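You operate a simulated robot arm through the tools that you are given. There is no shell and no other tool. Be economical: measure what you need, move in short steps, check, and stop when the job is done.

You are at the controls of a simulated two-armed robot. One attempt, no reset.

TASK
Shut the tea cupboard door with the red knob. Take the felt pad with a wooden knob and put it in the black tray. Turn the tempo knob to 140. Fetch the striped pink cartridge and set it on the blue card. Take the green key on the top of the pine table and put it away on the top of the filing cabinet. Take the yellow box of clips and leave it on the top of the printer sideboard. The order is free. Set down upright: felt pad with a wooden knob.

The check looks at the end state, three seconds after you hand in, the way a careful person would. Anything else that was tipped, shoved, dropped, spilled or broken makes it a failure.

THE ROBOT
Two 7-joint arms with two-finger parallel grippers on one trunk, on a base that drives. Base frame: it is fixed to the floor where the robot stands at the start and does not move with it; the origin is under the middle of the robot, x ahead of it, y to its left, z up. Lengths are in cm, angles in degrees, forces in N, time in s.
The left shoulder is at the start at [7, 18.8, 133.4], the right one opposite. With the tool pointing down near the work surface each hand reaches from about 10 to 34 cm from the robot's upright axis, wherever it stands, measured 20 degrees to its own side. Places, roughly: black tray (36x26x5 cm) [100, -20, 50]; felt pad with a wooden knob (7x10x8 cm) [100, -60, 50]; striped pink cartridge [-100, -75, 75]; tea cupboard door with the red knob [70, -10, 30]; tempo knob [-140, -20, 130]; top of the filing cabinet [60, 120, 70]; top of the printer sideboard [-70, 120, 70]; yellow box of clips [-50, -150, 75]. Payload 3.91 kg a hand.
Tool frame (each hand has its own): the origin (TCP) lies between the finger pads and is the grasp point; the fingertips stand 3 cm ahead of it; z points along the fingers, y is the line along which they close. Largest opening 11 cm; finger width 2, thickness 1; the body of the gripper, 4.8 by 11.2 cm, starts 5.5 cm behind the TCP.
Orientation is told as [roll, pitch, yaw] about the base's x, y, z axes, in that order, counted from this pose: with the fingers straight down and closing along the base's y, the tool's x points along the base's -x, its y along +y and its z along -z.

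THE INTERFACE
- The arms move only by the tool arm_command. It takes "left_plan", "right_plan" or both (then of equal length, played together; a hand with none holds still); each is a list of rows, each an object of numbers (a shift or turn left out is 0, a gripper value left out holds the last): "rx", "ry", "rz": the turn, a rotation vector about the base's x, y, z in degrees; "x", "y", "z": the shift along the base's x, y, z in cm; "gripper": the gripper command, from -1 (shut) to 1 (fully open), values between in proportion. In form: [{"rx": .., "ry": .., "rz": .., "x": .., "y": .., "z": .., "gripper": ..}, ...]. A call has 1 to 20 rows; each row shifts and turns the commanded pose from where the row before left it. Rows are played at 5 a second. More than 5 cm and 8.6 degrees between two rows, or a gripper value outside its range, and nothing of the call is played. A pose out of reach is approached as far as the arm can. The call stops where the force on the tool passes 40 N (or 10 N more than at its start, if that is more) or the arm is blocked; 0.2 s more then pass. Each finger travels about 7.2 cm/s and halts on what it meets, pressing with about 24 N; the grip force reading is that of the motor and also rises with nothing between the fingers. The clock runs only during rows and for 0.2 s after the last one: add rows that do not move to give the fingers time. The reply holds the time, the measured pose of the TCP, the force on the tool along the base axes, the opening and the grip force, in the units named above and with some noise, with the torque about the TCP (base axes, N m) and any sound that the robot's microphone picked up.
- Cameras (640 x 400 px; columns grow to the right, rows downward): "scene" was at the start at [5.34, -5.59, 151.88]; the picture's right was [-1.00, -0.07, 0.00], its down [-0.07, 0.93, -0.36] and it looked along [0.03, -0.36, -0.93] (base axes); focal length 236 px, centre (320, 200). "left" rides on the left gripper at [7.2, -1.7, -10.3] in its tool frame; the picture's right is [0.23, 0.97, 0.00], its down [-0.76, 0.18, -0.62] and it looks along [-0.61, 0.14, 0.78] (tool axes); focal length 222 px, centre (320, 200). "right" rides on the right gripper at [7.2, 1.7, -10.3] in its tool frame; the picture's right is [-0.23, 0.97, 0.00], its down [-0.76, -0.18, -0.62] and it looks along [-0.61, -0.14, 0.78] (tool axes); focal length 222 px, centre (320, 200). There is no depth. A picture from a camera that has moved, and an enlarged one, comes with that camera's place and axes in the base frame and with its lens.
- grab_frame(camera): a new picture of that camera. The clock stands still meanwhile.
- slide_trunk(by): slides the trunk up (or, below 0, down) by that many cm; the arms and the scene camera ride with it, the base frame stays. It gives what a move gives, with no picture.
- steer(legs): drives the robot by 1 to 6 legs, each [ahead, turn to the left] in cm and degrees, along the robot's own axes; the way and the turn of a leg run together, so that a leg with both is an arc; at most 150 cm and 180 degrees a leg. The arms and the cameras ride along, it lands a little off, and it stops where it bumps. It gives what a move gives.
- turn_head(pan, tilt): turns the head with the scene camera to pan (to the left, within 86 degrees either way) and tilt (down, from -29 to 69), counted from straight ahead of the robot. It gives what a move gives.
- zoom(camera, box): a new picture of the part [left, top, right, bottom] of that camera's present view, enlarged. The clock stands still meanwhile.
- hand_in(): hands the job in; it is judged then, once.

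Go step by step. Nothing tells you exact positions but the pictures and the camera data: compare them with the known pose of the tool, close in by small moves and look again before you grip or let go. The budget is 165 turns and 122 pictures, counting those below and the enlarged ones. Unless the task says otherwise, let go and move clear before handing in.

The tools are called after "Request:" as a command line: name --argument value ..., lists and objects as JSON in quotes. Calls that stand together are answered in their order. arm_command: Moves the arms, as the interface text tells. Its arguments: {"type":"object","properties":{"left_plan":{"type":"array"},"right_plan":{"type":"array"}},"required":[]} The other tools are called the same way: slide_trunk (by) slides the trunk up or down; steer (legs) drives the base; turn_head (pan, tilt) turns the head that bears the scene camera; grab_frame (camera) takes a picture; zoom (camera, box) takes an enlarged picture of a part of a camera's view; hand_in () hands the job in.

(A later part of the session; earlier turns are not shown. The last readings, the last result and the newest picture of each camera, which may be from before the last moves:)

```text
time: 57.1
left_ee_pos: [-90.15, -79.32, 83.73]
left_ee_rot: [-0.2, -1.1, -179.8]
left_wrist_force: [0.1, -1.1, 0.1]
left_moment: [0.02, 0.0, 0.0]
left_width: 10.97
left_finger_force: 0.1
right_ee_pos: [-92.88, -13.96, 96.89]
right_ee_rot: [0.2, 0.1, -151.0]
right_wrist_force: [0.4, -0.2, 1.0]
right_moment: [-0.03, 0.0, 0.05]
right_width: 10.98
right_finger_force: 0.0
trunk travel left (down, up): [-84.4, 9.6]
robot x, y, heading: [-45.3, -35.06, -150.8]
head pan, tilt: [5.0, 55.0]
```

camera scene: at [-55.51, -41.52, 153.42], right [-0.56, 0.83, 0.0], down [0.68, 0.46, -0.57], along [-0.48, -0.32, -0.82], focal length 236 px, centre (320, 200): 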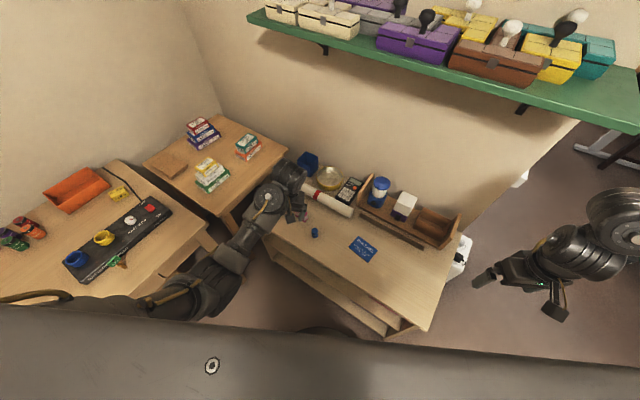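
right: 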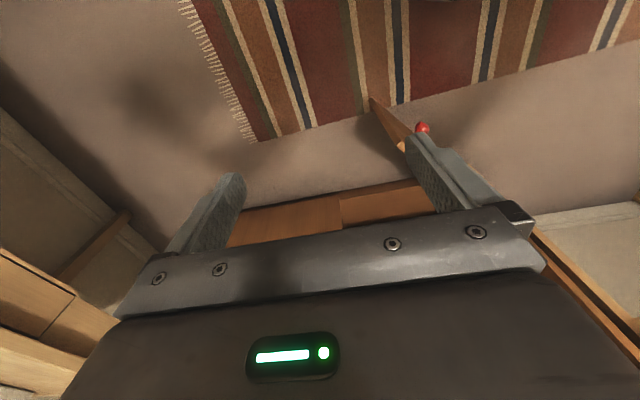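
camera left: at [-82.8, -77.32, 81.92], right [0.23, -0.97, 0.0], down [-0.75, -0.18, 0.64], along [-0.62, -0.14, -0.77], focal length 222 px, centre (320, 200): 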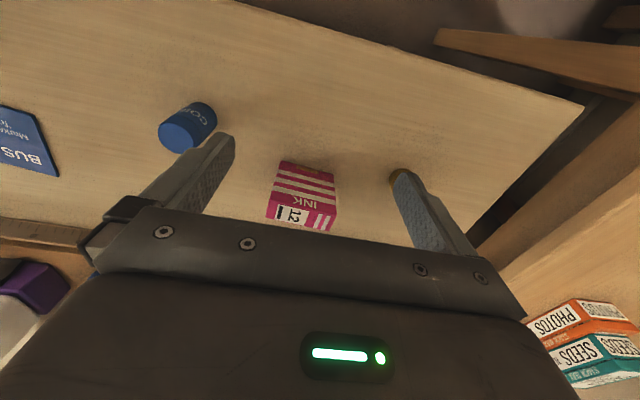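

Request:
arm_command --left_plan '[{"x": -2.6, "y": 0.4}, {"x": -2.6, "y": 0.4}, {"ry": -1.1}, {}]'

Request:
slide_trunk --by -9

Request:
arm_command --left_plan '[{"z": -2.5}, {}]'

Request:
grab_frame --camera "left"

```text
time: 58.1
left_ee_pos: [-95.3, -78.51, 83.96]
left_ee_rot: [0.0, 0.1, -179.7]
left_wrist_force: [0.1, -0.5, -0.7]
left_moment: [0.01, -0.02, 0.01]
left_width: 11.0
left_finger_force: 0.0
right_ee_pos: [-92.94, -13.87, 96.82]
right_ee_rot: [0.1, -0.1, -151.1]
right_wrist_force: [0.6, 0.2, -0.4]
right_moment: [0.0, 0.0, 0.0]
right_width: 11.01
right_finger_force: 0.1
trunk travel left (down, up): [-84.4, 9.6]
robot x, y, heading: [-45.01, -35.04, -151.0]
head pan, tilt: [5.0, 55.0]
```

```text
time: 59.4
left_ee_pos: [-95.36, -78.46, 74.84]
left_ee_rot: [0.0, 0.1, -179.7]
left_wrist_force: [0.3, 0.1, 0.1]
left_moment: [0.01, -0.01, 0.0]
left_width: 10.99
left_finger_force: 0.0
right_ee_pos: [-92.84, -13.92, 87.78]
right_ee_rot: [0.2, 0.0, -151.0]
right_wrist_force: [-0.5, 0.3, 0.7]
right_moment: [0.0, -0.01, 0.02]
right_width: 11.02
right_finger_force: 0.0
trunk travel left (down, up): [-75.4, 18.6]
robot x, y, heading: [-45.05, -35.21, -150.9]
head pan, tilt: [5.0, 55.0]
```

```text
time: 60.0
left_ee_pos: [-95.06, -78.38, 72.32]
left_ee_rot: [0.0, 0.2, -179.7]
left_wrist_force: [-0.1, 0.2, 1.1]
left_moment: [-0.01, -0.02, -0.02]
left_width: 11.02
left_finger_force: 0.0
right_ee_pos: [-92.84, -13.79, 87.79]
right_ee_rot: [0.1, 0.0, -151.0]
right_wrist_force: [0.1, 0.2, -0.1]
right_moment: [-0.04, -0.01, 0.02]
right_width: 11.03
right_finger_force: 0.1
trunk travel left (down, up): [-75.4, 18.6]
robot x, y, heading: [-45.25, -35.15, -151.1]
head pan, tilt: [5.0, 55.0]
```

```text
92 pictures are left
camera left: at [-87.99, -76.65, 82.78], right [0.23, -0.97, 0.0], down [-0.76, -0.18, 0.62], along [-0.61, -0.14, -0.78], focal length 222 px, centre (320, 200)
```

left: 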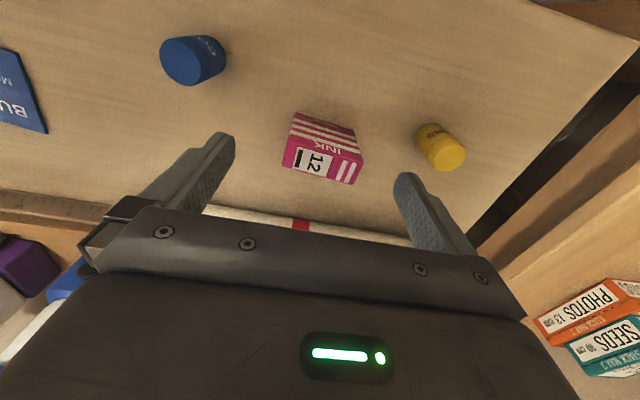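

Aligned; lower the last 5 cm and close.

Request:
arm_command --left_plan '[{"z": -2.5, "x": -0.3}, {"z": -2.5, "gripper": 1}, {}, {"gripper": -0.2}, {"gripper": -0.5}, {"gripper": -0.8}, {}, {}]'

Request:
grab_frame --camera "left"

```text
time: 61.8
left_ee_pos: [-94.57, -78.22, 69.17]
left_ee_rot: [0.1, 0.0, -179.7]
left_wrist_force: [0.6, -0.7, -0.3]
left_moment: [-0.01, 0.02, -0.01]
left_width: 5.72
left_finger_force: 24.3
left hand out of reach, approached as far as the arm can: row 1, 2
right_ee_pos: [-92.95, -13.93, 87.83]
right_ee_rot: [0.2, 0.0, -151.1]
right_wrist_force: [-0.6, 0.6, 0.1]
right_moment: [0.01, 0.02, -0.03]
right_width: 10.99
right_finger_force: 0.1
trunk travel left (down, up): [-75.4, 18.6]
robot x, y, heading: [-44.99, -35.34, -151.1]
head pan, tilt: [5.0, 55.0]
```

```text
91 pictures are left
camera left: at [-87.45, -76.38, 79.43], right [0.23, -0.97, 0.0], down [-0.76, -0.18, 0.62], along [-0.6, -0.14, -0.78], focal length 222 px, centre (320, 200)
```

left: 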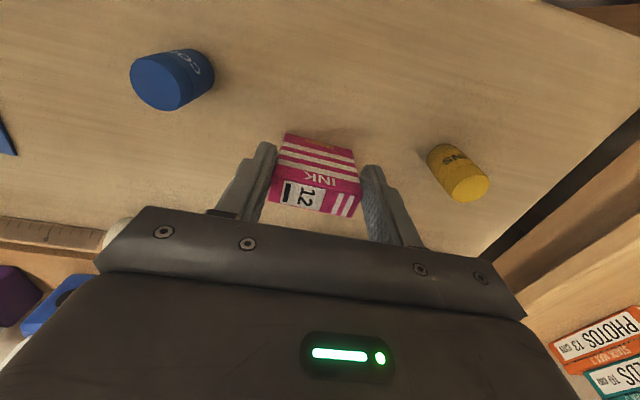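

Gripped (5.7 cm). I lift by the trunk, draw the hand back, then turn the base right so the arm stays on its side of the card.

Request:
slide_trunk --by 9

Request:
arm_command --left_plan '[{"x": 4}, {"x": 4}, {"x": 4}, {}]'

Request:
steer --legs '[[0, -27]]'

Request:
grab_frame --camera "left"

```text
time: 63.0
left_ee_pos: [-94.64, -78.13, 77.94]
left_ee_rot: [0.1, 0.1, -179.7]
left_wrist_force: [0.0, 0.6, -1.1]
left_moment: [0.02, -0.01, 0.02]
left_width: 5.73
left_finger_force: 23.5
right_ee_pos: [-92.91, -13.98, 96.78]
right_ee_rot: [0.0, 0.0, -151.1]
right_wrist_force: [0.1, -0.1, -0.3]
right_moment: [0.01, 0.0, -0.02]
right_width: 11.01
right_finger_force: 0.1
trunk travel left (down, up): [-84.4, 9.6]
robot x, y, heading: [-44.92, -35.16, -150.9]
head pan, tilt: [5.0, 55.0]
```

```text
time: 64.0
left_ee_pos: [-82.55, -78.07, 78.15]
left_ee_rot: [-0.1, 0.0, -179.7]
left_wrist_force: [-0.2, -0.4, -1.0]
left_moment: [0.02, -0.03, 0.02]
left_width: 5.7
left_finger_force: 23.9
right_ee_pos: [-92.95, -14.01, 96.82]
right_ee_rot: [0.1, 0.0, -151.1]
right_wrist_force: [0.3, 0.4, 0.2]
right_moment: [-0.04, 0.02, 0.0]
right_width: 11.01
right_finger_force: 0.1
trunk travel left (down, up): [-84.4, 9.6]
robot x, y, heading: [-45.31, -35.09, -151.1]
head pan, tilt: [5.0, 55.0]
```

```text
time: 65.8
left_ee_pos: [-98.26, -56.13, 78.16]
left_ee_rot: [0.0, 0.0, 152.9]
left_wrist_force: [0.2, 0.3, -0.9]
left_moment: [0.01, 0.0, 0.01]
left_width: 5.71
left_finger_force: 23.8
right_ee_pos: [-77.87, 5.65, 96.91]
right_ee_rot: [0.2, 0.0, -178.5]
right_wrist_force: [-1.1, 0.6, -0.1]
right_moment: [-0.01, -0.01, 0.0]
right_width: 10.99
right_finger_force: 0.0
trunk travel left (down, up): [-84.4, 9.6]
robot x, y, heading: [-45.43, -35.16, -178.6]
head pan, tilt: [5.0, 55.0]
```

```text
90 pictures are left
camera left: at [-91.07, -57.76, 88.52], right [-0.24, -0.97, 0.0], down [-0.76, 0.19, 0.62], along [-0.6, 0.15, -0.78], focal length 222 px, centre (320, 200)
```

left: 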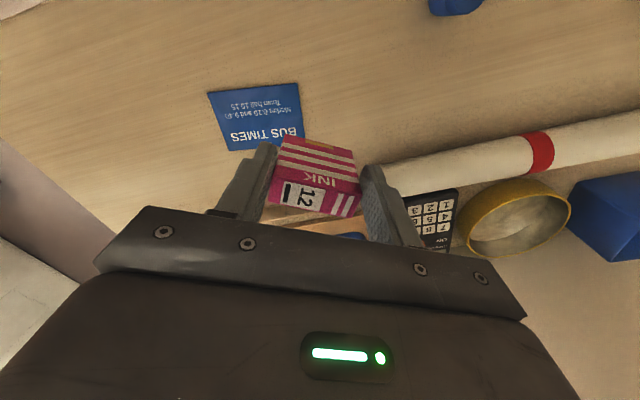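

The card is centred at about (-97.7,-49.3). I square the hand, move over it and look.

Request:
arm_command --left_plan '[{"rz": 7, "y": 2, "x": 0.5}, {"rz": 7, "y": 2, "x": 0.6}, {"rz": 7, "y": 2}, {"rz": 6.1, "y": 0.8}, {"z": -3}, {}]'

Request:
grab_frame --camera "left"

```text
time: 67.2
left_ee_pos: [-97.25, -49.06, 75.19]
left_ee_rot: [-0.2, 0.2, -180.0]
left_wrist_force: [0.1, 0.0, -0.4]
left_moment: [-0.02, 0.03, -0.01]
left_width: 5.73
left_finger_force: 24.0
right_ee_pos: [-77.77, 5.85, 96.81]
right_ee_rot: [0.1, 0.0, -178.5]
right_wrist_force: [0.3, 0.0, -0.1]
right_moment: [-0.02, 0.03, -0.03]
right_width: 11.0
right_finger_force: 0.0
trunk travel left (down, up): [-84.4, 9.6]
robot x, y, heading: [-44.65, -35.11, -178.5]
head pan, tilt: [5.0, 55.0]
```

```text
89 pictures are left
camera left: at [-90.02, -47.32, 85.56], right [0.23, -0.97, 0.0], down [-0.76, -0.18, 0.62], along [-0.61, -0.14, -0.78], focal length 222 px, centre (320, 200)
```

left: 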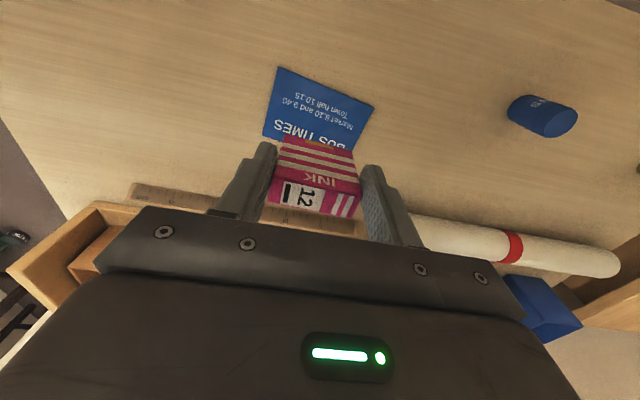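

Good alignment; I lower to touch down.

Request:
arm_command --left_plan '[{"z": -2.5}, {"z": -2.5}, {"z": -0.5}, {}]'

Request:
grab_frame --camera "left"

```text
time: 68.2
left_ee_pos: [-97.19, -49.15, 69.59]
left_ee_rot: [0.1, 0.2, -180.0]
left_wrist_force: [-0.1, 0.7, 0.0]
left_moment: [-0.02, -0.01, 0.0]
left_width: 5.72
left_finger_force: 23.9
right_ee_pos: [-77.86, 5.79, 96.87]
right_ee_rot: [0.1, 0.0, -178.5]
right_wrist_force: [-0.2, 0.3, 0.3]
right_moment: [-0.02, 0.02, -0.03]
right_width: 10.99
right_finger_force: 0.1
trunk travel left (down, up): [-84.4, 9.6]
robot x, y, heading: [-45.29, -35.43, -178.5]
head pan, tilt: [5.0, 55.0]
```

```text
88 pictures are left
camera left: at [-89.98, -47.37, 79.94], right [0.23, -0.97, 0.0], down [-0.76, -0.18, 0.62], along [-0.61, -0.14, -0.78], focal length 222 px, centre (320, 200)
```

left: 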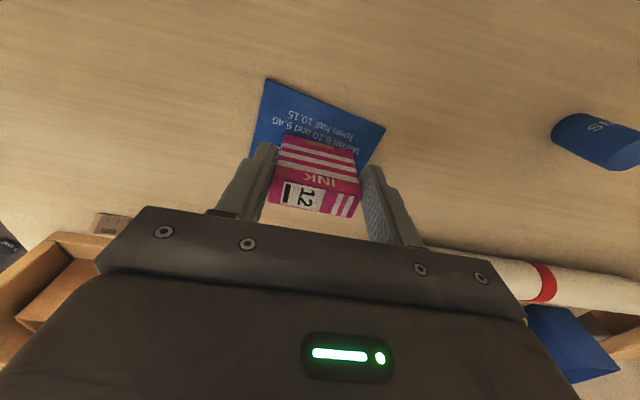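

Request:
arm_command --left_plan '[{"z": -0.3, "x": 0.2}, {}]'

```text
time: 68.8
left_ee_pos: [-97.03, -49.23, 69.26]
left_ee_rot: [0.0, 0.0, -180.0]
left_wrist_force: [-0.6, 0.5, 4.1]
left_moment: [0.03, 0.09, -0.06]
left_width: 5.74
left_finger_force: 23.7
right_ee_pos: [-77.75, 5.75, 96.95]
right_ee_rot: [0.1, 0.0, -178.5]
right_wrist_force: [0.4, -0.1, 0.9]
right_moment: [0.02, 0.0, 0.0]
right_width: 10.99
right_finger_force: 0.1
trunk travel left (down, up): [-84.4, 9.6]
robot x, y, heading: [-45.36, -34.91, -178.7]
head pan, tilt: [5.0, 55.0]
```

Contact felt (4 N). I release slowly and lift.

Request:
arm_command --left_plan '[{"gripper": 0.1}, {"gripper": 0.3}, {"gripper": 0.6}, {}, {"z": 3}, {"z": 4}, {"z": 4}, {}]'

Request:
grab_frame --camera "left"

Request:
turn_head --pan -25 --tilt 10

Request:
grab_frame --camera "scene"

```text
time: 70.6
left_ee_pos: [-97.13, -49.09, 80.43]
left_ee_rot: [0.0, 0.1, -180.1]
left_wrist_force: [0.0, 0.2, 0.5]
left_moment: [-0.01, 0.01, -0.01]
left_width: 8.81
left_finger_force: 0.0
right_ee_pos: [-77.82, 5.88, 96.88]
right_ee_rot: [0.0, 0.0, -178.5]
right_wrist_force: [-0.8, 0.9, 0.5]
right_moment: [-0.02, -0.01, -0.02]
right_width: 11.0
right_finger_force: 0.0
trunk travel left (down, up): [-84.4, 9.6]
robot x, y, heading: [-45.07, -34.93, -178.4]
head pan, tilt: [5.0, 55.0]
```

```text
87 pictures are left
camera left: at [-89.87, -47.31, 90.8], right [0.23, -0.97, 0.0], down [-0.76, -0.18, 0.62], along [-0.61, -0.14, -0.78], focal length 222 px, centre (320, 200)
```

left: 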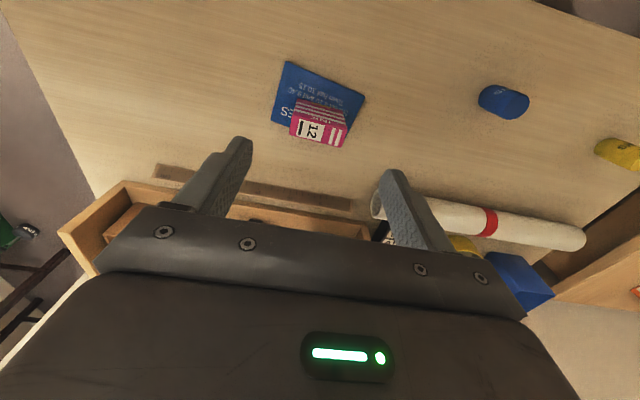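

```text
time: 71.7
left_ee_pos: [-97.09, -48.99, 80.36]
left_ee_rot: [0.0, 0.0, -180.0]
left_wrist_force: [-0.3, -0.4, 0.3]
left_moment: [0.02, -0.02, -0.01]
left_width: 8.81
left_finger_force: 0.0
right_ee_pos: [-77.76, 5.82, 96.81]
right_ee_rot: [0.1, 0.0, -178.5]
right_wrist_force: [0.0, 0.2, 0.0]
right_moment: [0.02, -0.01, 0.02]
right_width: 11.0
right_finger_force: 0.0
trunk travel left (down, up): [-84.4, 9.6]
robot x, y, heading: [-44.99, -34.72, -178.5]
head pan, tilt: [-25.0, 10.0]
```

```text
86 pictures are left
camera scene: at [-58.69, -31.49, 160.25], right [0.4, 0.92, 0.0], down [0.16, -0.07, -0.98], along [-0.9, 0.39, -0.17], focal length 236 px, centre (320, 200)
```

scene: 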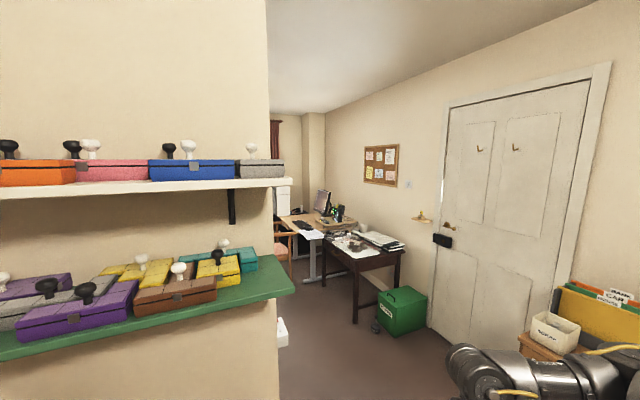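

The cartridge stands on the card. Next the tempo knob: a white unit is mounted behind the wall's end. I back off and drive toward the opening to see it.

Request:
steer --legs '[[-35, 0], [0, -47], [80, 0], [0, 47]]'

Request:
turn_head --pan 25 --tilt 20

Request:
grab_frame --camera "scene"

```text
time: 82.1
left_ee_pos: [-117.27, 8.57, 80.42]
left_ee_rot: [0.1, 0.2, -179.9]
left_wrist_force: [-0.6, 0.2, 0.2]
left_moment: [0.01, -0.02, 0.01]
left_width: 8.79
left_finger_force: 0.0
right_ee_pos: [-98.12, 63.37, 96.85]
right_ee_rot: [0.1, -0.1, -178.5]
right_wrist_force: [-0.2, -0.3, 0.3]
right_moment: [0.0, -0.01, -0.02]
right_width: 10.99
right_finger_force: 0.0
trunk travel left (down, up): [-84.4, 9.6]
robot x, y, heading: [-65.25, 22.41, -178.1]
head pan, tilt: [-25.0, 10.0]
```

```text
time: 83.3
left_ee_pos: [-117.25, 8.36, 80.37]
left_ee_rot: [-0.1, 0.1, -180.0]
left_wrist_force: [0.9, -0.3, 0.1]
left_moment: [0.0, -0.01, -0.01]
left_width: 8.8
left_finger_force: 0.1
right_ee_pos: [-98.14, 63.18, 96.87]
right_ee_rot: [0.1, 0.0, -178.4]
right_wrist_force: [-0.6, 0.3, 0.7]
right_moment: [-0.05, -0.01, -0.01]
right_width: 11.02
right_finger_force: 0.0
trunk travel left (down, up): [-84.4, 9.6]
robot x, y, heading: [-65.56, 22.4, -178.3]
head pan, tilt: [25.0, 20.0]
```

```text
85 pictures are left
camera scene: at [-78.72, 18.28, 158.63], right [-0.45, 0.89, 0.0], down [0.31, 0.15, -0.94], along [-0.84, -0.42, -0.34], focal length 236 px, centre (320, 200)
```

scene: 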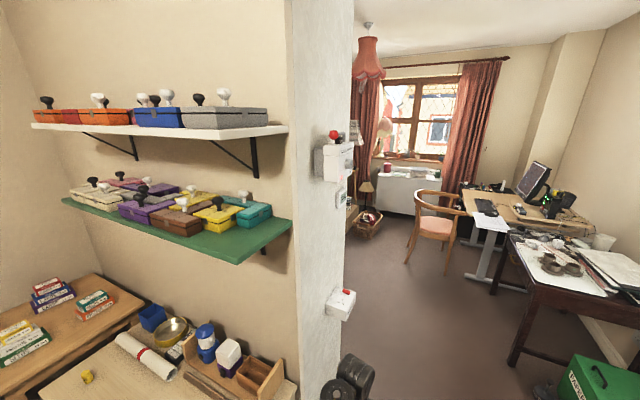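

Request:
zoom --camera "scene" --box '[280, 115, 400, 190]'

Request:
zoom --camera "scene" --box '[280, 270, 400, 345]'

```text
5.33 times, centred on (340, 152) of scene
camera zoom: at [-78.72, 18.28, 158.63], right [-0.45, 0.89, 0.0], down [0.31, 0.15, -0.94], along [-0.84, -0.42, -0.34], focal length 1257 px, centre (213, 453)
```

zoom: 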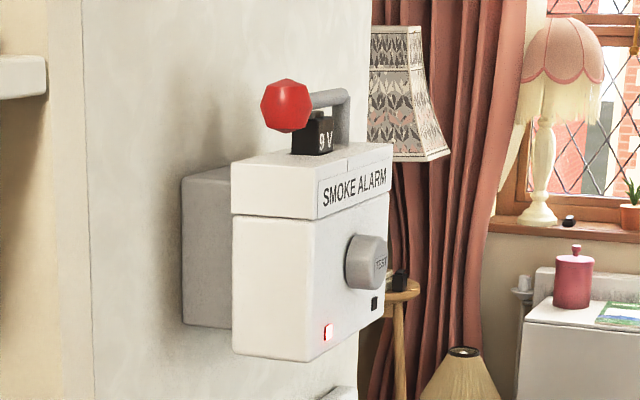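

```text
5.33 times, centred on (340, 308) of scene
camera zoom: at [-78.72, 18.28, 158.63], right [-0.45, 0.89, 0.0], down [0.31, 0.15, -0.94], along [-0.84, -0.42, -0.34], focal length 1257 px, centre (213, -373)
```

zoom: 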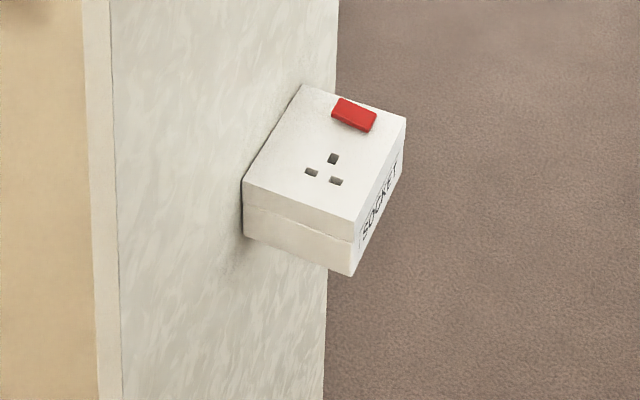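

Those are a smoke alarm and a socket; a third item is just beneath the alarm.

Request:
zoom --camera "scene" --box '[310, 175, 374, 215]'

```text
10.00 times, centred on (342, 195) of scene
camera zoom: at [-78.72, 18.28, 158.63], right [-0.45, 0.89, 0.0], down [0.31, 0.15, -0.94], along [-0.84, -0.42, -0.34], focal length 2357 px, centre (100, 250)
```

zoom: 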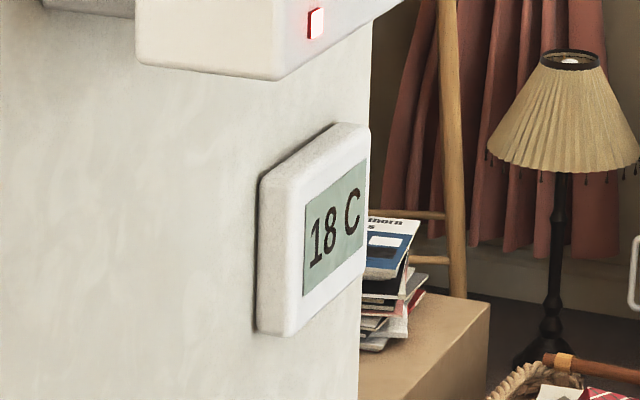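

The thermostat isn't it. The hint (z≈130) fits the green shelf's right end; I zoom there.

Request:
zoom --camera "scene" --box '[100, 170, 292, 290]'

Request:
zoom --camera "scene" --box '[20, 70, 292, 240]'

```text
3.33 times, centred on (196, 230) of scene
camera zoom: at [-78.72, 18.28, 158.63], right [-0.45, 0.89, 0.0], down [0.31, 0.15, -0.94], along [-0.84, -0.42, -0.34], focal length 786 px, centre (733, 100)
```

zoom: 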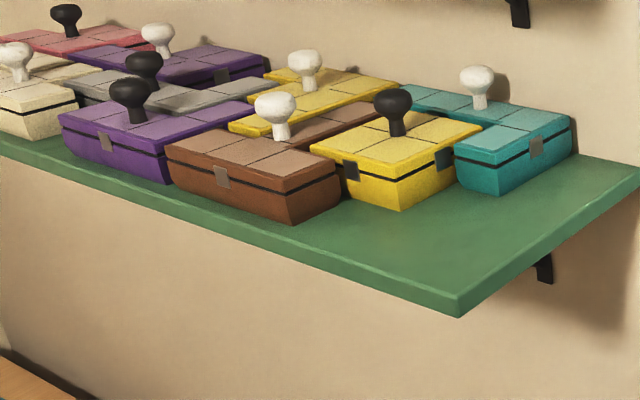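

```text
2.35 times, centred on (156, 155) of scene
camera zoom: at [-78.72, 18.28, 158.63], right [-0.45, 0.89, 0.0], down [0.31, 0.15, -0.94], along [-0.84, -0.42, -0.34], focal length 555 px, centre (706, 306)
```

zoom: 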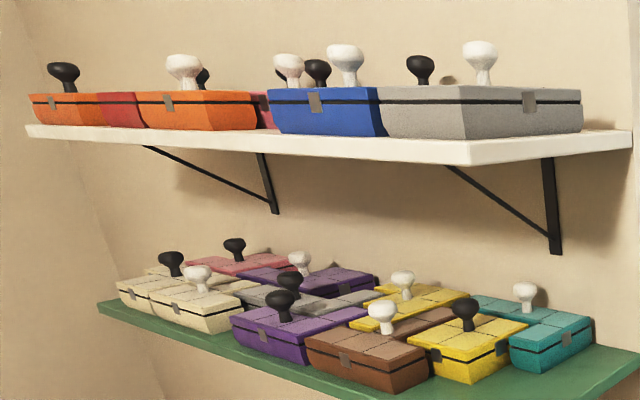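

Only stamps boxes there. I move further to see the wall's end face squarely.

Request:
steer --legs '[[0, -20], [45, 0], [0, 20]]'

Request:
turn_head --pan 70 --tilt 20

Request:
grab_frame --camera "scene"

```text
time: 88.2
left_ee_pos: [-159.99, 22.5, 80.5]
left_ee_rot: [0.0, 0.1, -179.5]
left_wrist_force: [-0.6, -0.3, 0.1]
left_moment: [0.01, 0.01, -0.02]
left_width: 8.79
left_finger_force: 0.0
right_ee_pos: [-140.97, 77.32, 96.86]
right_ee_rot: [0.0, 0.0, -178.0]
right_wrist_force: [-0.2, 0.0, 0.4]
right_moment: [-0.01, 0.0, 0.01]
right_width: 10.99
right_finger_force: 0.0
trunk travel left (down, up): [-84.4, 9.6]
robot x, y, heading: [-107.64, 36.91, -177.9]
head pan, tilt: [25.0, 20.0]
```

```text
time: 89.3
left_ee_pos: [-159.86, 22.52, 80.43]
left_ee_rot: [-0.1, 0.1, -179.5]
left_wrist_force: [0.1, 0.2, 0.6]
left_moment: [0.02, -0.01, -0.05]
left_width: 8.81
left_finger_force: 0.0
right_ee_pos: [-141.05, 77.28, 96.88]
right_ee_rot: [0.2, 0.0, -178.0]
right_wrist_force: [0.2, 1.3, -0.8]
right_moment: [0.01, -0.03, -0.01]
right_width: 10.99
right_finger_force: 0.1
trunk travel left (down, up): [-84.4, 9.6]
robot x, y, heading: [-108.11, 36.99, -178.3]
head pan, tilt: [70.0, 20.0]
```

```text
79 pictures are left
camera scene: at [-115.94, 27.8, 158.63], right [-0.95, 0.31, 0.0], down [0.11, 0.33, -0.94], along [-0.29, -0.89, -0.34], focal length 236 px, centre (320, 200)
```

scene: 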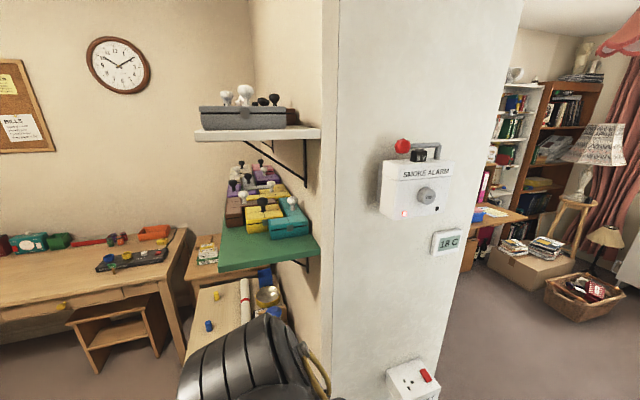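

Request:
zoom --camera "scene" --box '[360, 125, 488, 205]'

Request:
zoom --camera "scene" --box '[450, 170, 578, 250]'

Request:
zoom --camera "scene" --box '[190, 70, 350, 170]'

```text
5.00 times, centred on (424, 165) of scene
camera zoom: at [-115.94, 27.8, 158.63], right [-0.95, 0.31, 0.0], down [0.11, 0.33, -0.94], along [-0.29, -0.89, -0.34], focal length 1178 px, centre (-200, 375)
```

zoom: 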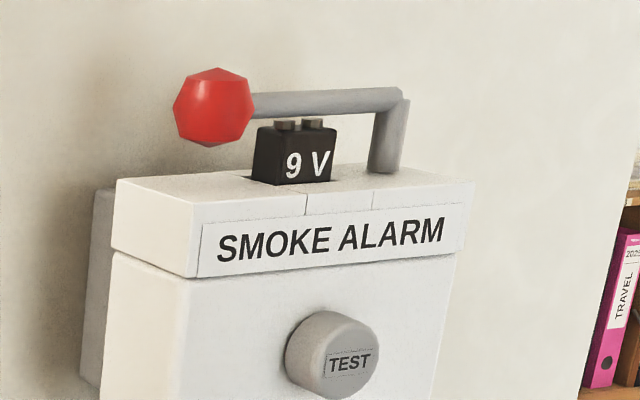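

```text
5.00 times, centred on (514, 210) of scene
camera zoom: at [-115.94, 27.8, 158.63], right [-0.95, 0.31, 0.0], down [0.11, 0.33, -0.94], along [-0.29, -0.89, -0.34], focal length 1178 px, centre (-650, 150)
```

zoom: 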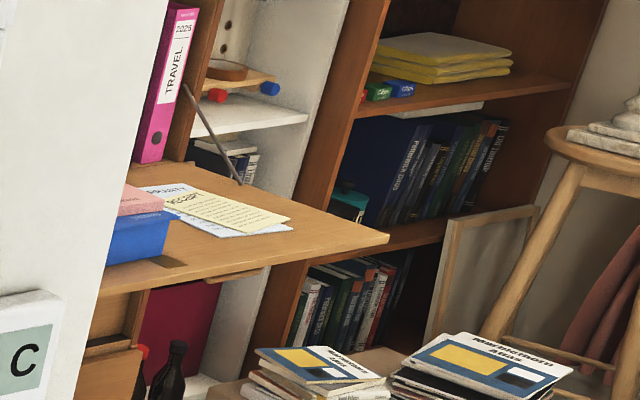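

```text
4.00 times, centred on (270, 120) of scene
camera zoom: at [-115.94, 27.8, 158.63], right [-0.95, 0.31, 0.0], down [0.11, 0.33, -0.94], along [-0.29, -0.89, -0.34], focal length 943 px, centre (520, 520)
```

zoom: 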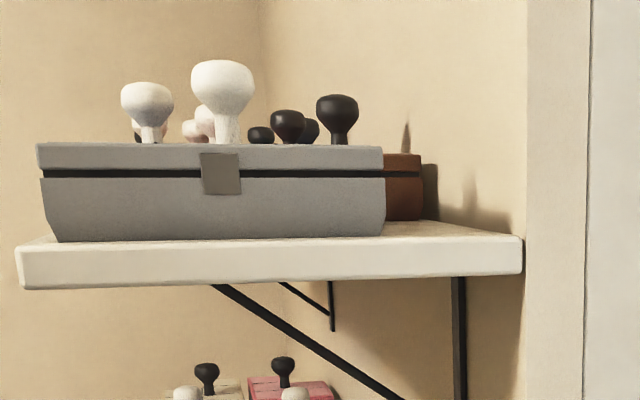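

No tempo unit on this side. I drive a little farther to see the back of the pier.

Request:
steer --legs '[[55, 0]]'

Request:
turn_head --pan 80 --tilt 20

Request:
grab_frame --camera "scene"

```text
time: 92.5
left_ee_pos: [-215.47, 20.34, 80.33]
left_ee_rot: [-0.1, 0.1, -179.3]
left_wrist_force: [-0.2, -0.3, 0.2]
left_moment: [0.0, 0.0, -0.02]
left_width: 8.81
left_finger_force: 0.2
right_ee_pos: [-196.76, 75.31, 96.89]
right_ee_rot: [0.1, 0.1, -178.0]
right_wrist_force: [0.0, 0.2, -0.6]
right_moment: [0.01, 0.0, 0.01]
right_width: 11.01
right_finger_force: 0.2
trunk travel left (down, up): [-84.4, 9.6]
robot x, y, heading: [-163.7, 34.94, -177.9]
head pan, tilt: [70.0, 20.0]
```

```text
time: 93.3
left_ee_pos: [-215.53, 20.33, 80.36]
left_ee_rot: [0.0, 0.1, -179.4]
left_wrist_force: [-0.5, -0.1, -0.1]
left_moment: [0.02, 0.01, -0.03]
left_width: 8.8
left_finger_force: 0.0
right_ee_pos: [-196.72, 75.23, 96.8]
right_ee_rot: [0.1, 0.0, -177.9]
right_wrist_force: [0.8, -0.9, 0.0]
right_moment: [-0.02, -0.02, -0.02]
right_width: 10.98
right_finger_force: 0.0
trunk travel left (down, up): [-84.4, 9.6]
robot x, y, heading: [-163.77, 34.98, -177.6]
head pan, tilt: [80.0, 20.0]
```

```text
75 pictures are left
camera scene: at [-170.04, 25.39, 158.63], right [-0.99, 0.14, 0.0], down [0.05, 0.34, -0.94], along [-0.13, -0.93, -0.34], focal length 236 px, centre (320, 200)
```

scene: 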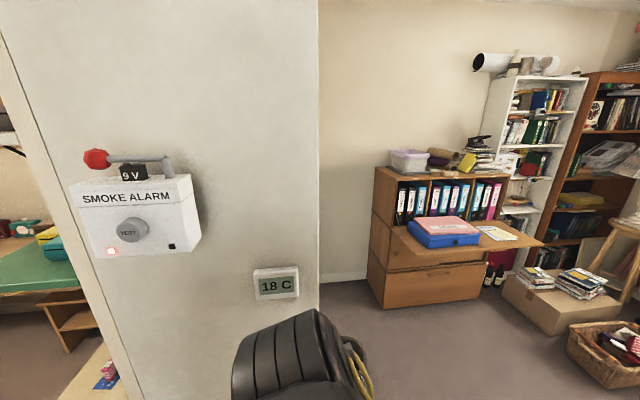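

Nothing there. I go back and inspect the shelves from the front with the trunk raised.

Request:
steer --legs '[[-110, 0]]'

Request:
slide_trunk --by 9

Request:
turn_head --pan 35 --tilt 15

Request:
grab_frame --camera "scene"

```text
time: 99.0
left_ee_pos: [-103.92, 24.46, 80.37]
left_ee_rot: [0.0, 0.1, -178.4]
left_wrist_force: [0.6, -0.1, -0.4]
left_moment: [0.0, 0.0, 0.0]
left_width: 8.79
left_finger_force: 0.1
right_ee_pos: [-86.18, 79.83, 96.85]
right_ee_rot: [0.2, 0.0, -176.9]
right_wrist_force: [-0.4, 0.0, 0.7]
right_moment: [-0.03, -0.02, 0.01]
right_width: 10.98
right_finger_force: 0.1
trunk travel left (down, up): [-84.4, 9.6]
robot x, y, heading: [-52.16, 39.83, -176.9]
head pan, tilt: [80.0, 20.0]
```

```text
time: 100.2
left_ee_pos: [-103.99, 24.48, 89.36]
left_ee_rot: [0.0, 0.1, -178.4]
left_wrist_force: [0.0, 0.8, 0.9]
left_moment: [-0.04, 0.01, 0.0]
left_width: 8.79
left_finger_force: 0.1
right_ee_pos: [-86.18, 79.72, 105.86]
right_ee_rot: [0.1, 0.0, -176.9]
right_wrist_force: [0.4, 0.1, 0.0]
right_moment: [0.01, 0.03, -0.02]
right_width: 11.0
right_finger_force: 0.2
trunk travel left (down, up): [-93.4, 0.6]
robot x, y, heading: [-52.23, 39.81, -176.9]
head pan, tilt: [80.0, 20.0]
```

```text
time: 101.3
left_ee_pos: [-103.99, 24.5, 89.3]
left_ee_rot: [-0.1, 0.2, -178.5]
left_wrist_force: [0.5, 1.1, 0.3]
left_moment: [-0.01, 0.03, -0.01]
left_width: 8.77
left_finger_force: 0.2
right_ee_pos: [-86.13, 79.81, 105.93]
right_ee_rot: [0.1, 0.0, -176.9]
right_wrist_force: [0.1, 0.5, 1.4]
right_moment: [0.03, -0.02, -0.02]
right_width: 11.01
right_finger_force: 0.1
trunk travel left (down, up): [-93.4, 0.6]
robot x, y, heading: [-52.17, 39.74, -177.0]
head pan, tilt: [35.0, 15.0]
```

```text
74 pictures are left
camera scene: at [-64.82, 33.83, 168.45], right [-0.62, 0.79, 0.0], down [0.2, 0.16, -0.97], along [-0.76, -0.6, -0.26], focal length 236 px, centre (320, 200)
```

scene: 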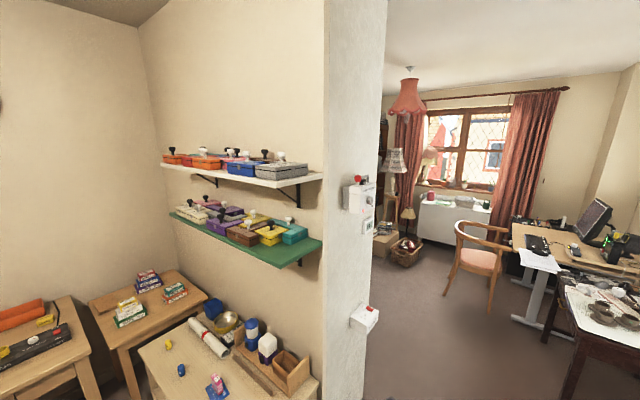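

The tempo control isn't here. I turn to face the pine desk (heading -90) and look sideways at the front-left desk for dials.

Request:
steer --legs '[[0, 87]]'

Request:
turn_head --pan 86 --tilt 25

Request:
grab_frame --camera "scene"

```text
time: 105.4
left_ee_pos: [-40.32, -12.64, 89.4]
left_ee_rot: [0.0, 0.1, -92.1]
left_wrist_force: [-0.2, 0.0, 0.5]
left_moment: [-0.02, 0.01, 0.01]
left_width: 8.81
left_finger_force: 0.0
right_ee_pos: [-94.44, 8.65, 105.78]
right_ee_rot: [0.1, 0.1, -90.6]
right_wrist_force: [0.3, -0.6, -0.1]
right_moment: [-0.01, -0.03, 0.01]
right_width: 11.0
right_finger_force: 0.1
trunk travel left (down, up): [-93.4, 0.6]
robot x, y, heading: [-52.47, 39.76, -90.6]
head pan, tilt: [35.0, 15.0]
```

```text
time: 106.6
left_ee_pos: [-40.38, -12.53, 89.46]
left_ee_rot: [0.1, 0.1, -92.1]
left_wrist_force: [-0.9, 0.3, 0.8]
left_moment: [-0.01, -0.03, 0.01]
left_width: 8.81
left_finger_force: 0.1
right_ee_pos: [-94.46, 8.58, 105.89]
right_ee_rot: [0.1, 0.0, -90.6]
right_wrist_force: [0.1, -0.3, -0.3]
right_moment: [0.02, 0.0, -0.02]
right_width: 11.02
right_finger_force: 0.2
trunk travel left (down, up): [-93.4, 0.6]
robot x, y, heading: [-52.09, 39.58, -90.4]
head pan, tilt: [85.9, 25.0]
```

```text
73 pictures are left
camera scene: at [-43.37, 34.07, 166.83], right [-0.08, -1.0, 0.0], down [-0.42, 0.03, -0.91], along [0.9, -0.07, -0.42], focal length 236 px, centre (320, 200)
```

scene: 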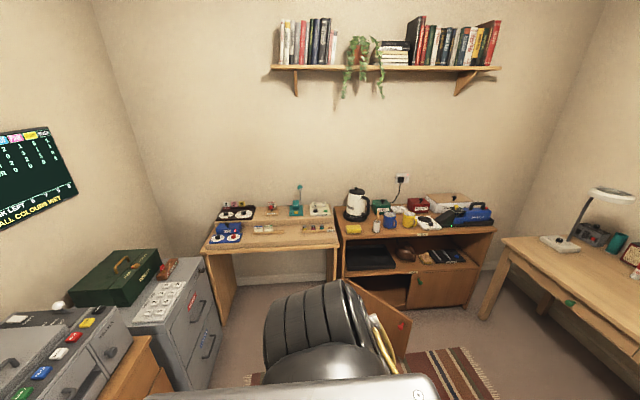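

Request:
zoom --camera "scene" --box '[195, 180, 339, 270]'

Request:
zoom --camera "scene" --box '[500, 175, 640, 262]'

```text
4.44 times, centred on (267, 225) of scene
camera zoom: at [-43.37, 34.07, 166.83], right [-0.08, -1.0, 0.0], down [-0.42, 0.03, -0.91], along [0.9, -0.07, -0.42], focal length 1048 px, centre (556, 89)
```

zoom: 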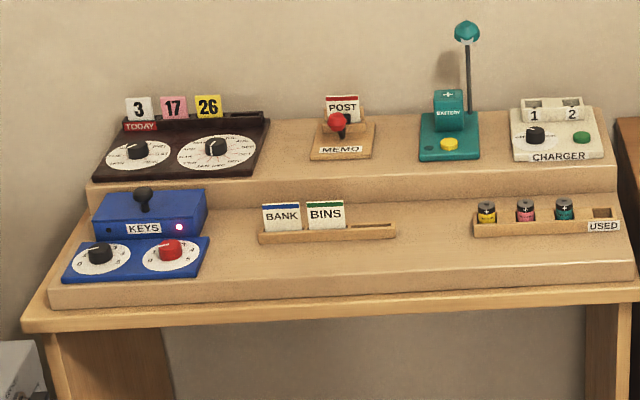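

```text
4.57 times, centred on (570, 218) of scene
camera zoom: at [-43.37, 34.07, 166.83], right [-0.08, -1.0, 0.0], down [-0.42, 0.03, -0.91], along [0.9, -0.07, -0.42], focal length 1078 px, centre (-823, 115)
```

zoom: 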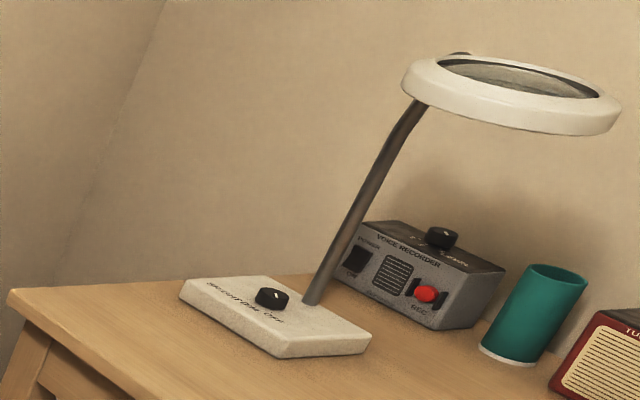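

No tempo dial there either. The closest things to the hint are the boxes on the green shelf's right end; I take a strong zoom.

Request:
turn_head --pan -53 --tilt 20

Request:
zoom --camera "scene" --box '[220, 150, 412, 270]'

```text
time: 108.8
left_ee_pos: [-40.44, -12.56, 89.42]
left_ee_rot: [-0.1, 0.1, -92.1]
left_wrist_force: [0.8, 0.1, 0.6]
left_moment: [-0.01, -0.02, -0.01]
left_width: 8.78
left_finger_force: 0.1
right_ee_pos: [-94.43, 8.75, 105.82]
right_ee_rot: [0.2, 0.0, -90.6]
right_wrist_force: [0.1, -0.7, 0.4]
right_moment: [0.02, 0.0, 0.02]
right_width: 10.99
right_finger_force: 0.1
trunk travel left (down, up): [-93.4, 0.6]
robot x, y, heading: [-52.87, 40.19, -90.6]
head pan, tilt: [-53.0, 20.0]
```

```text
3.33 times, centred on (316, 210) of scene
camera zoom: at [-60.04, 29.29, 167.63], right [-0.59, 0.8, 0.0], down [0.28, 0.2, -0.94], along [-0.76, -0.56, -0.34], focal length 786 px, centre (333, 167)
```

zoom: 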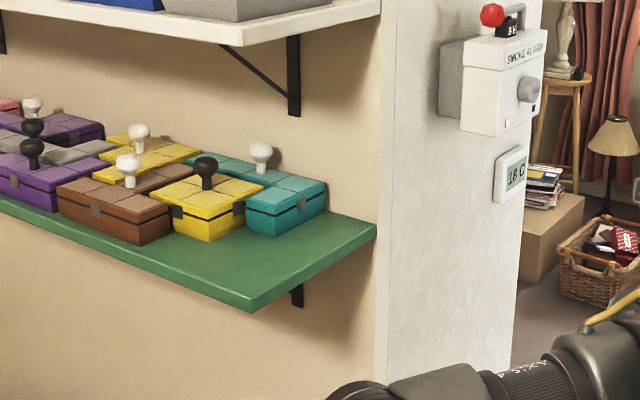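

I'll look for the tempo control again later; now I drive to the pine desk for the key and clips.

Request:
steer --legs '[[105, 0]]'

Request:
turn_head --pan 0 --tilt 45

Request:
grab_frame --camera "scene"

```text
time: 111.4
left_ee_pos: [-41.19, -49.39, 89.47]
left_ee_rot: [-0.2, 0.0, -92.6]
left_wrist_force: [0.1, 0.5, 1.0]
left_moment: [0.0, 0.03, 0.0]
left_width: 8.78
left_finger_force: 0.0
right_ee_pos: [-95.51, -27.09, 105.89]
right_ee_rot: [-0.4, 0.3, -91.7]
right_wrist_force: [-0.4, -0.8, 0.1]
right_moment: [0.01, 0.03, 0.03]
right_width: 11.02
right_finger_force: 0.1
trunk travel left (down, up): [-93.4, 0.6]
robot x, y, heading: [-52.83, 3.21, -91.1]
head pan, tilt: [-53.0, 20.0]
stopped in leg 1: the robot was blocked; the commanded pose is now the measured one
```

```text
time: 112.6
left_ee_pos: [-41.25, -49.37, 89.34]
left_ee_rot: [-0.3, 0.1, -92.7]
left_wrist_force: [-0.5, -0.8, -0.7]
left_moment: [0.01, -0.03, -0.02]
left_width: 8.84
left_finger_force: 0.1
right_ee_pos: [-95.54, -26.98, 105.88]
right_ee_rot: [-0.4, 0.4, -91.8]
right_wrist_force: [0.1, -0.5, -0.3]
right_moment: [-0.03, -0.01, 0.0]
right_width: 11.0
right_finger_force: 0.0
trunk travel left (down, up): [-93.4, 0.6]
robot x, y, heading: [-52.79, 3.38, -91.2]
head pan, tilt: [0.0, 45.0]
```

```text
69 pictures are left
camera scene: at [-52.88, -9.88, 163.81], right [-1.0, 0.02, 0.0], down [0.01, 0.71, -0.71], along [-0.02, -0.71, -0.71], focal length 236 px, centre (320, 200)
```

scene: 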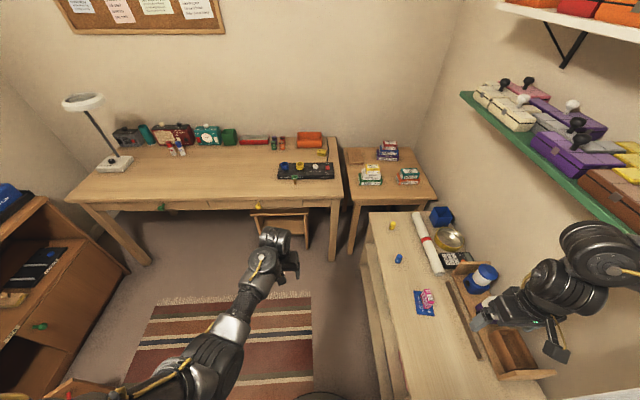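

Blocked: probably the right forearm met the end of the green shelf. I back off and check the shelf boxes.

Request:
steer --legs '[[-15, 0]]'

Request:
turn_head --pan -70 --tilt 20

Request:
grab_frame --camera "scene"

```text
time: 113.9
left_ee_pos: [-41.36, -33.78, 89.03]
left_ee_rot: [0.5, 0.6, -93.3]
left_wrist_force: [0.7, 0.5, 1.4]
left_moment: [-0.09, 0.0, 0.01]
left_width: 8.79
left_finger_force: 0.1
right_ee_pos: [-95.34, -11.32, 106.17]
right_ee_rot: [0.1, -1.4, -92.4]
right_wrist_force: [0.0, 1.5, 0.6]
right_moment: [-0.07, 0.02, 0.01]
right_width: 10.99
right_finger_force: 0.0
trunk travel left (down, up): [-93.4, 0.6]
robot x, y, heading: [-52.77, 14.83, -91.5]
head pan, tilt: [0.0, 45.0]
stopped in leg 1: the robot was blocked; the commanded pose is now the measured one
```

```text
time: 115.3
left_ee_pos: [-41.24, -33.38, 89.28]
left_ee_rot: [0.7, 0.5, -93.2]
left_wrist_force: [0.4, 0.9, -1.0]
left_moment: [-0.05, 0.04, -0.01]
left_width: 8.8
left_finger_force: 0.1
right_ee_pos: [-95.5, -10.89, 106.37]
right_ee_rot: [0.1, -1.7, -92.2]
right_wrist_force: [-0.4, 0.9, 0.5]
right_moment: [-0.05, 0.0, 0.01]
right_width: 11.0
right_finger_force: 0.0
trunk travel left (down, up): [-93.4, 0.6]
robot x, y, heading: [-53.04, 14.29, -91.6]
head pan, tilt: [-70.0, 20.0]
```

```text
68 pictures are left
camera scene: at [-61.86, 6.54, 167.61], right [-0.32, 0.95, 0.0], down [0.33, 0.11, -0.94], along [-0.89, -0.3, -0.34], focal length 236 px, centre (320, 200)
```

scene: 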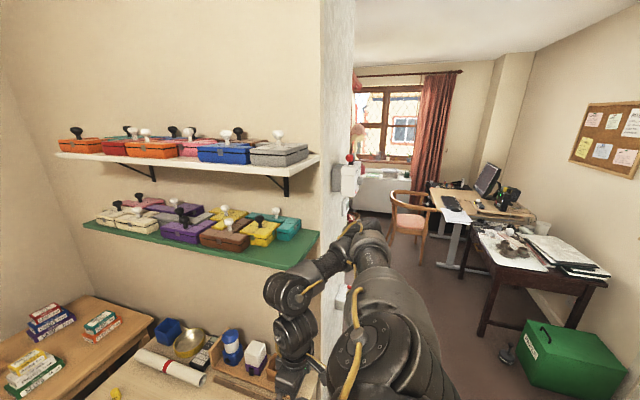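

The right elbow sticks far out to the side. I retry a small reverse.

Request:
steer --legs '[[-8, 0]]'

```text
time: 116.3
left_ee_pos: [-40.93, -26.44, 88.69]
left_ee_rot: [0.8, 1.0, -93.0]
left_wrist_force: [0.2, -0.1, -0.1]
left_moment: [0.05, 0.01, -0.07]
left_width: 8.8
left_finger_force: 0.0
right_ee_pos: [-95.13, -4.21, 106.02]
right_ee_rot: [0.2, -1.3, -92.1]
right_wrist_force: [-0.2, -0.2, 0.0]
right_moment: [0.06, 0.01, -0.03]
right_width: 11.0
right_finger_force: 0.1
trunk travel left (down, up): [-93.4, 0.6]
robot x, y, heading: [-52.65, 22.43, -91.3]
head pan, tilt: [-70.0, 20.0]
```

Free again. I tuck the right hand inward and lower.

Request:
arm_command --right_plan '[{"z": -4}, {"z": -4}, {"x": 4.5, "y": -2}, {"x": 4.5, "y": -2}, {"x": 4.5, "y": -2}, {"x": 4.5, "y": -2}, {"x": 4.5, "y": -2, "z": -1}, {"y": -3, "z": -3}, {"y": -3, "z": -3}, {}]'

Request:
turn_head --pan -35 --tilt 40

Request:
grab_frame --camera "scene"

```text
refused: row 7 steps farther than a row can; nothing moved
```

```text
time: 117.3
left_ee_pos: [-40.9, -25.9, 89.02]
left_ee_rot: [0.6, 0.6, -93.0]
left_wrist_force: [0.0, 0.0, -0.9]
left_moment: [0.01, -0.05, -0.03]
left_width: 8.79
left_finger_force: 0.0
right_ee_pos: [-95.14, -3.69, 106.21]
right_ee_rot: [0.0, -1.5, -92.0]
right_wrist_force: [-0.2, 0.1, 0.0]
right_moment: [0.02, 0.02, 0.01]
right_width: 11.0
right_finger_force: 0.1
trunk travel left (down, up): [-93.4, 0.6]
robot x, y, heading: [-52.34, 22.46, -91.6]
head pan, tilt: [-35.0, 40.0]
```

```text
67 pictures are left
camera scene: at [-57.78, 10.29, 164.48], right [-0.8, 0.59, 0.0], down [0.38, 0.52, -0.77], along [-0.46, -0.62, -0.64], focal length 236 px, centre (320, 200)
```

scene: 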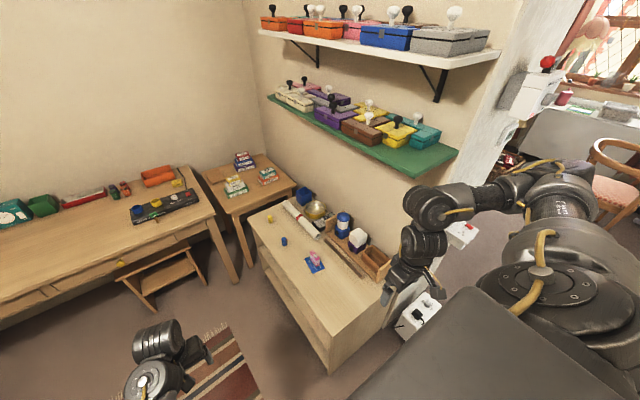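

A white unit with a black knob stands low by the pier's end; I zoom on it, and redo the tucking.

Request:
zoom --camera "scene" --box '[380, 270, 476, 330]'

Request:
arm_command --right_plan '[{"z": -4}, {"z": -4}, {"x": 4.4, "y": -2}, {"x": 4.4, "y": -2}, {"x": 4.4, "y": -2}, {"x": 4.4, "y": -2}, {"x": 4.4, "y": -2}, {"y": -3, "z": -3}, {"y": -3, "z": -3}, {}]'

```text
6.67 times, centred on (428, 300) of scene
camera zoom: at [-57.78, 10.29, 164.48], right [-0.8, 0.59, 0.0], down [0.38, 0.52, -0.77], along [-0.46, -0.62, -0.64], focal length 1571 px, centre (-400, -467)
```

zoom: 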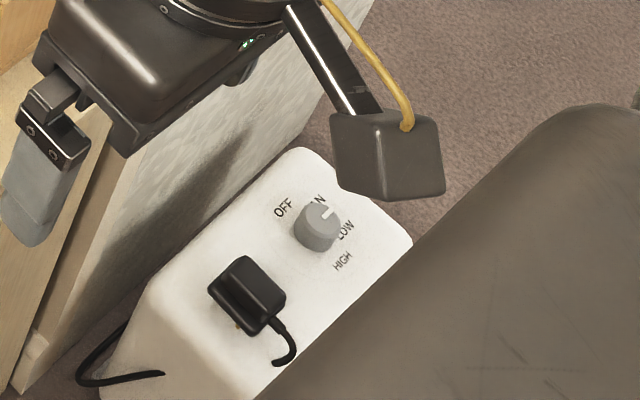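

```text
time: 119.5
left_ee_pos: [-40.8, -25.92, 89.04]
left_ee_rot: [0.5, 0.6, -92.9]
left_wrist_force: [0.3, -0.6, 0.1]
left_moment: [0.01, -0.01, -0.01]
left_width: 8.8
left_finger_force: 0.0
right_ee_pos: [-74.0, -20.78, 91.04]
right_ee_rot: [-0.1, -1.5, -92.0]
right_wrist_force: [-0.2, 0.8, 0.2]
right_moment: [0.0, 0.03, -0.01]
right_width: 10.99
right_finger_force: 0.1
right hand out of reach, approached as far as the arm can: row 6, 7
trunk travel left (down, up): [-93.4, 0.6]
robot x, y, heading: [-52.42, 22.16, -91.2]
head pan, tilt: [-35.0, 40.0]
```

That's a fan heater, not it. One strong zoom at the green shelf's near end from this higher angle.

Request:
zoom --camera "scene" --box '[340, 95, 452, 165]'

```text
5.71 times, centred on (396, 130) of scene
camera zoom: at [-57.62, 10.43, 164.5], right [-0.8, 0.59, 0.0], down [0.38, 0.52, -0.77], along [-0.46, -0.62, -0.64], focal length 1347 px, centre (-114, 600)
```

zoom: 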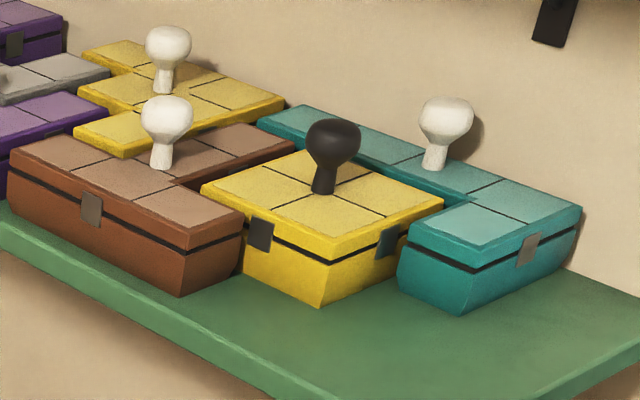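

Those are puzzle pieces. I check the pine desk's devices for a tempo knob.

Request:
turn_head --pan 22 --tilt 25

Request:
zoom --camera "scene" --box '[200, 150, 360, 250]'

```text
time: 120.8
left_ee_pos: [-40.94, -26.03, 89.12]
left_ee_rot: [0.5, 0.7, -92.9]
left_wrist_force: [-0.8, 0.8, -0.2]
left_moment: [0.01, 0.02, 0.01]
left_width: 8.78
left_finger_force: 0.1
right_ee_pos: [-74.16, -20.85, 91.14]
right_ee_rot: [0.2, -1.5, -92.1]
right_wrist_force: [0.0, 0.0, 0.3]
right_moment: [-0.01, -0.02, 0.0]
right_width: 11.0
right_finger_force: 0.1
trunk travel left (down, up): [-93.4, 0.6]
robot x, y, heading: [-52.4, 22.43, -91.5]
head pan, tilt: [22.0, 25.0]
```

```text
4.00 times, centred on (280, 200) of scene
camera zoom: at [-49.47, 8.63, 166.82], right [-0.94, -0.35, 0.0], down [-0.15, 0.4, -0.91], along [0.32, -0.85, -0.42], focal length 943 px, centre (480, 200)
```

zoom: 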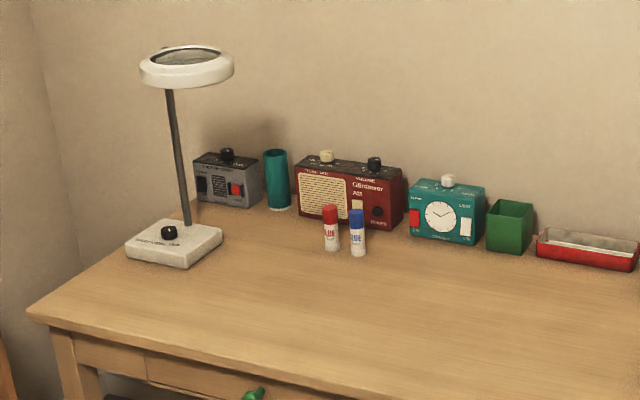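

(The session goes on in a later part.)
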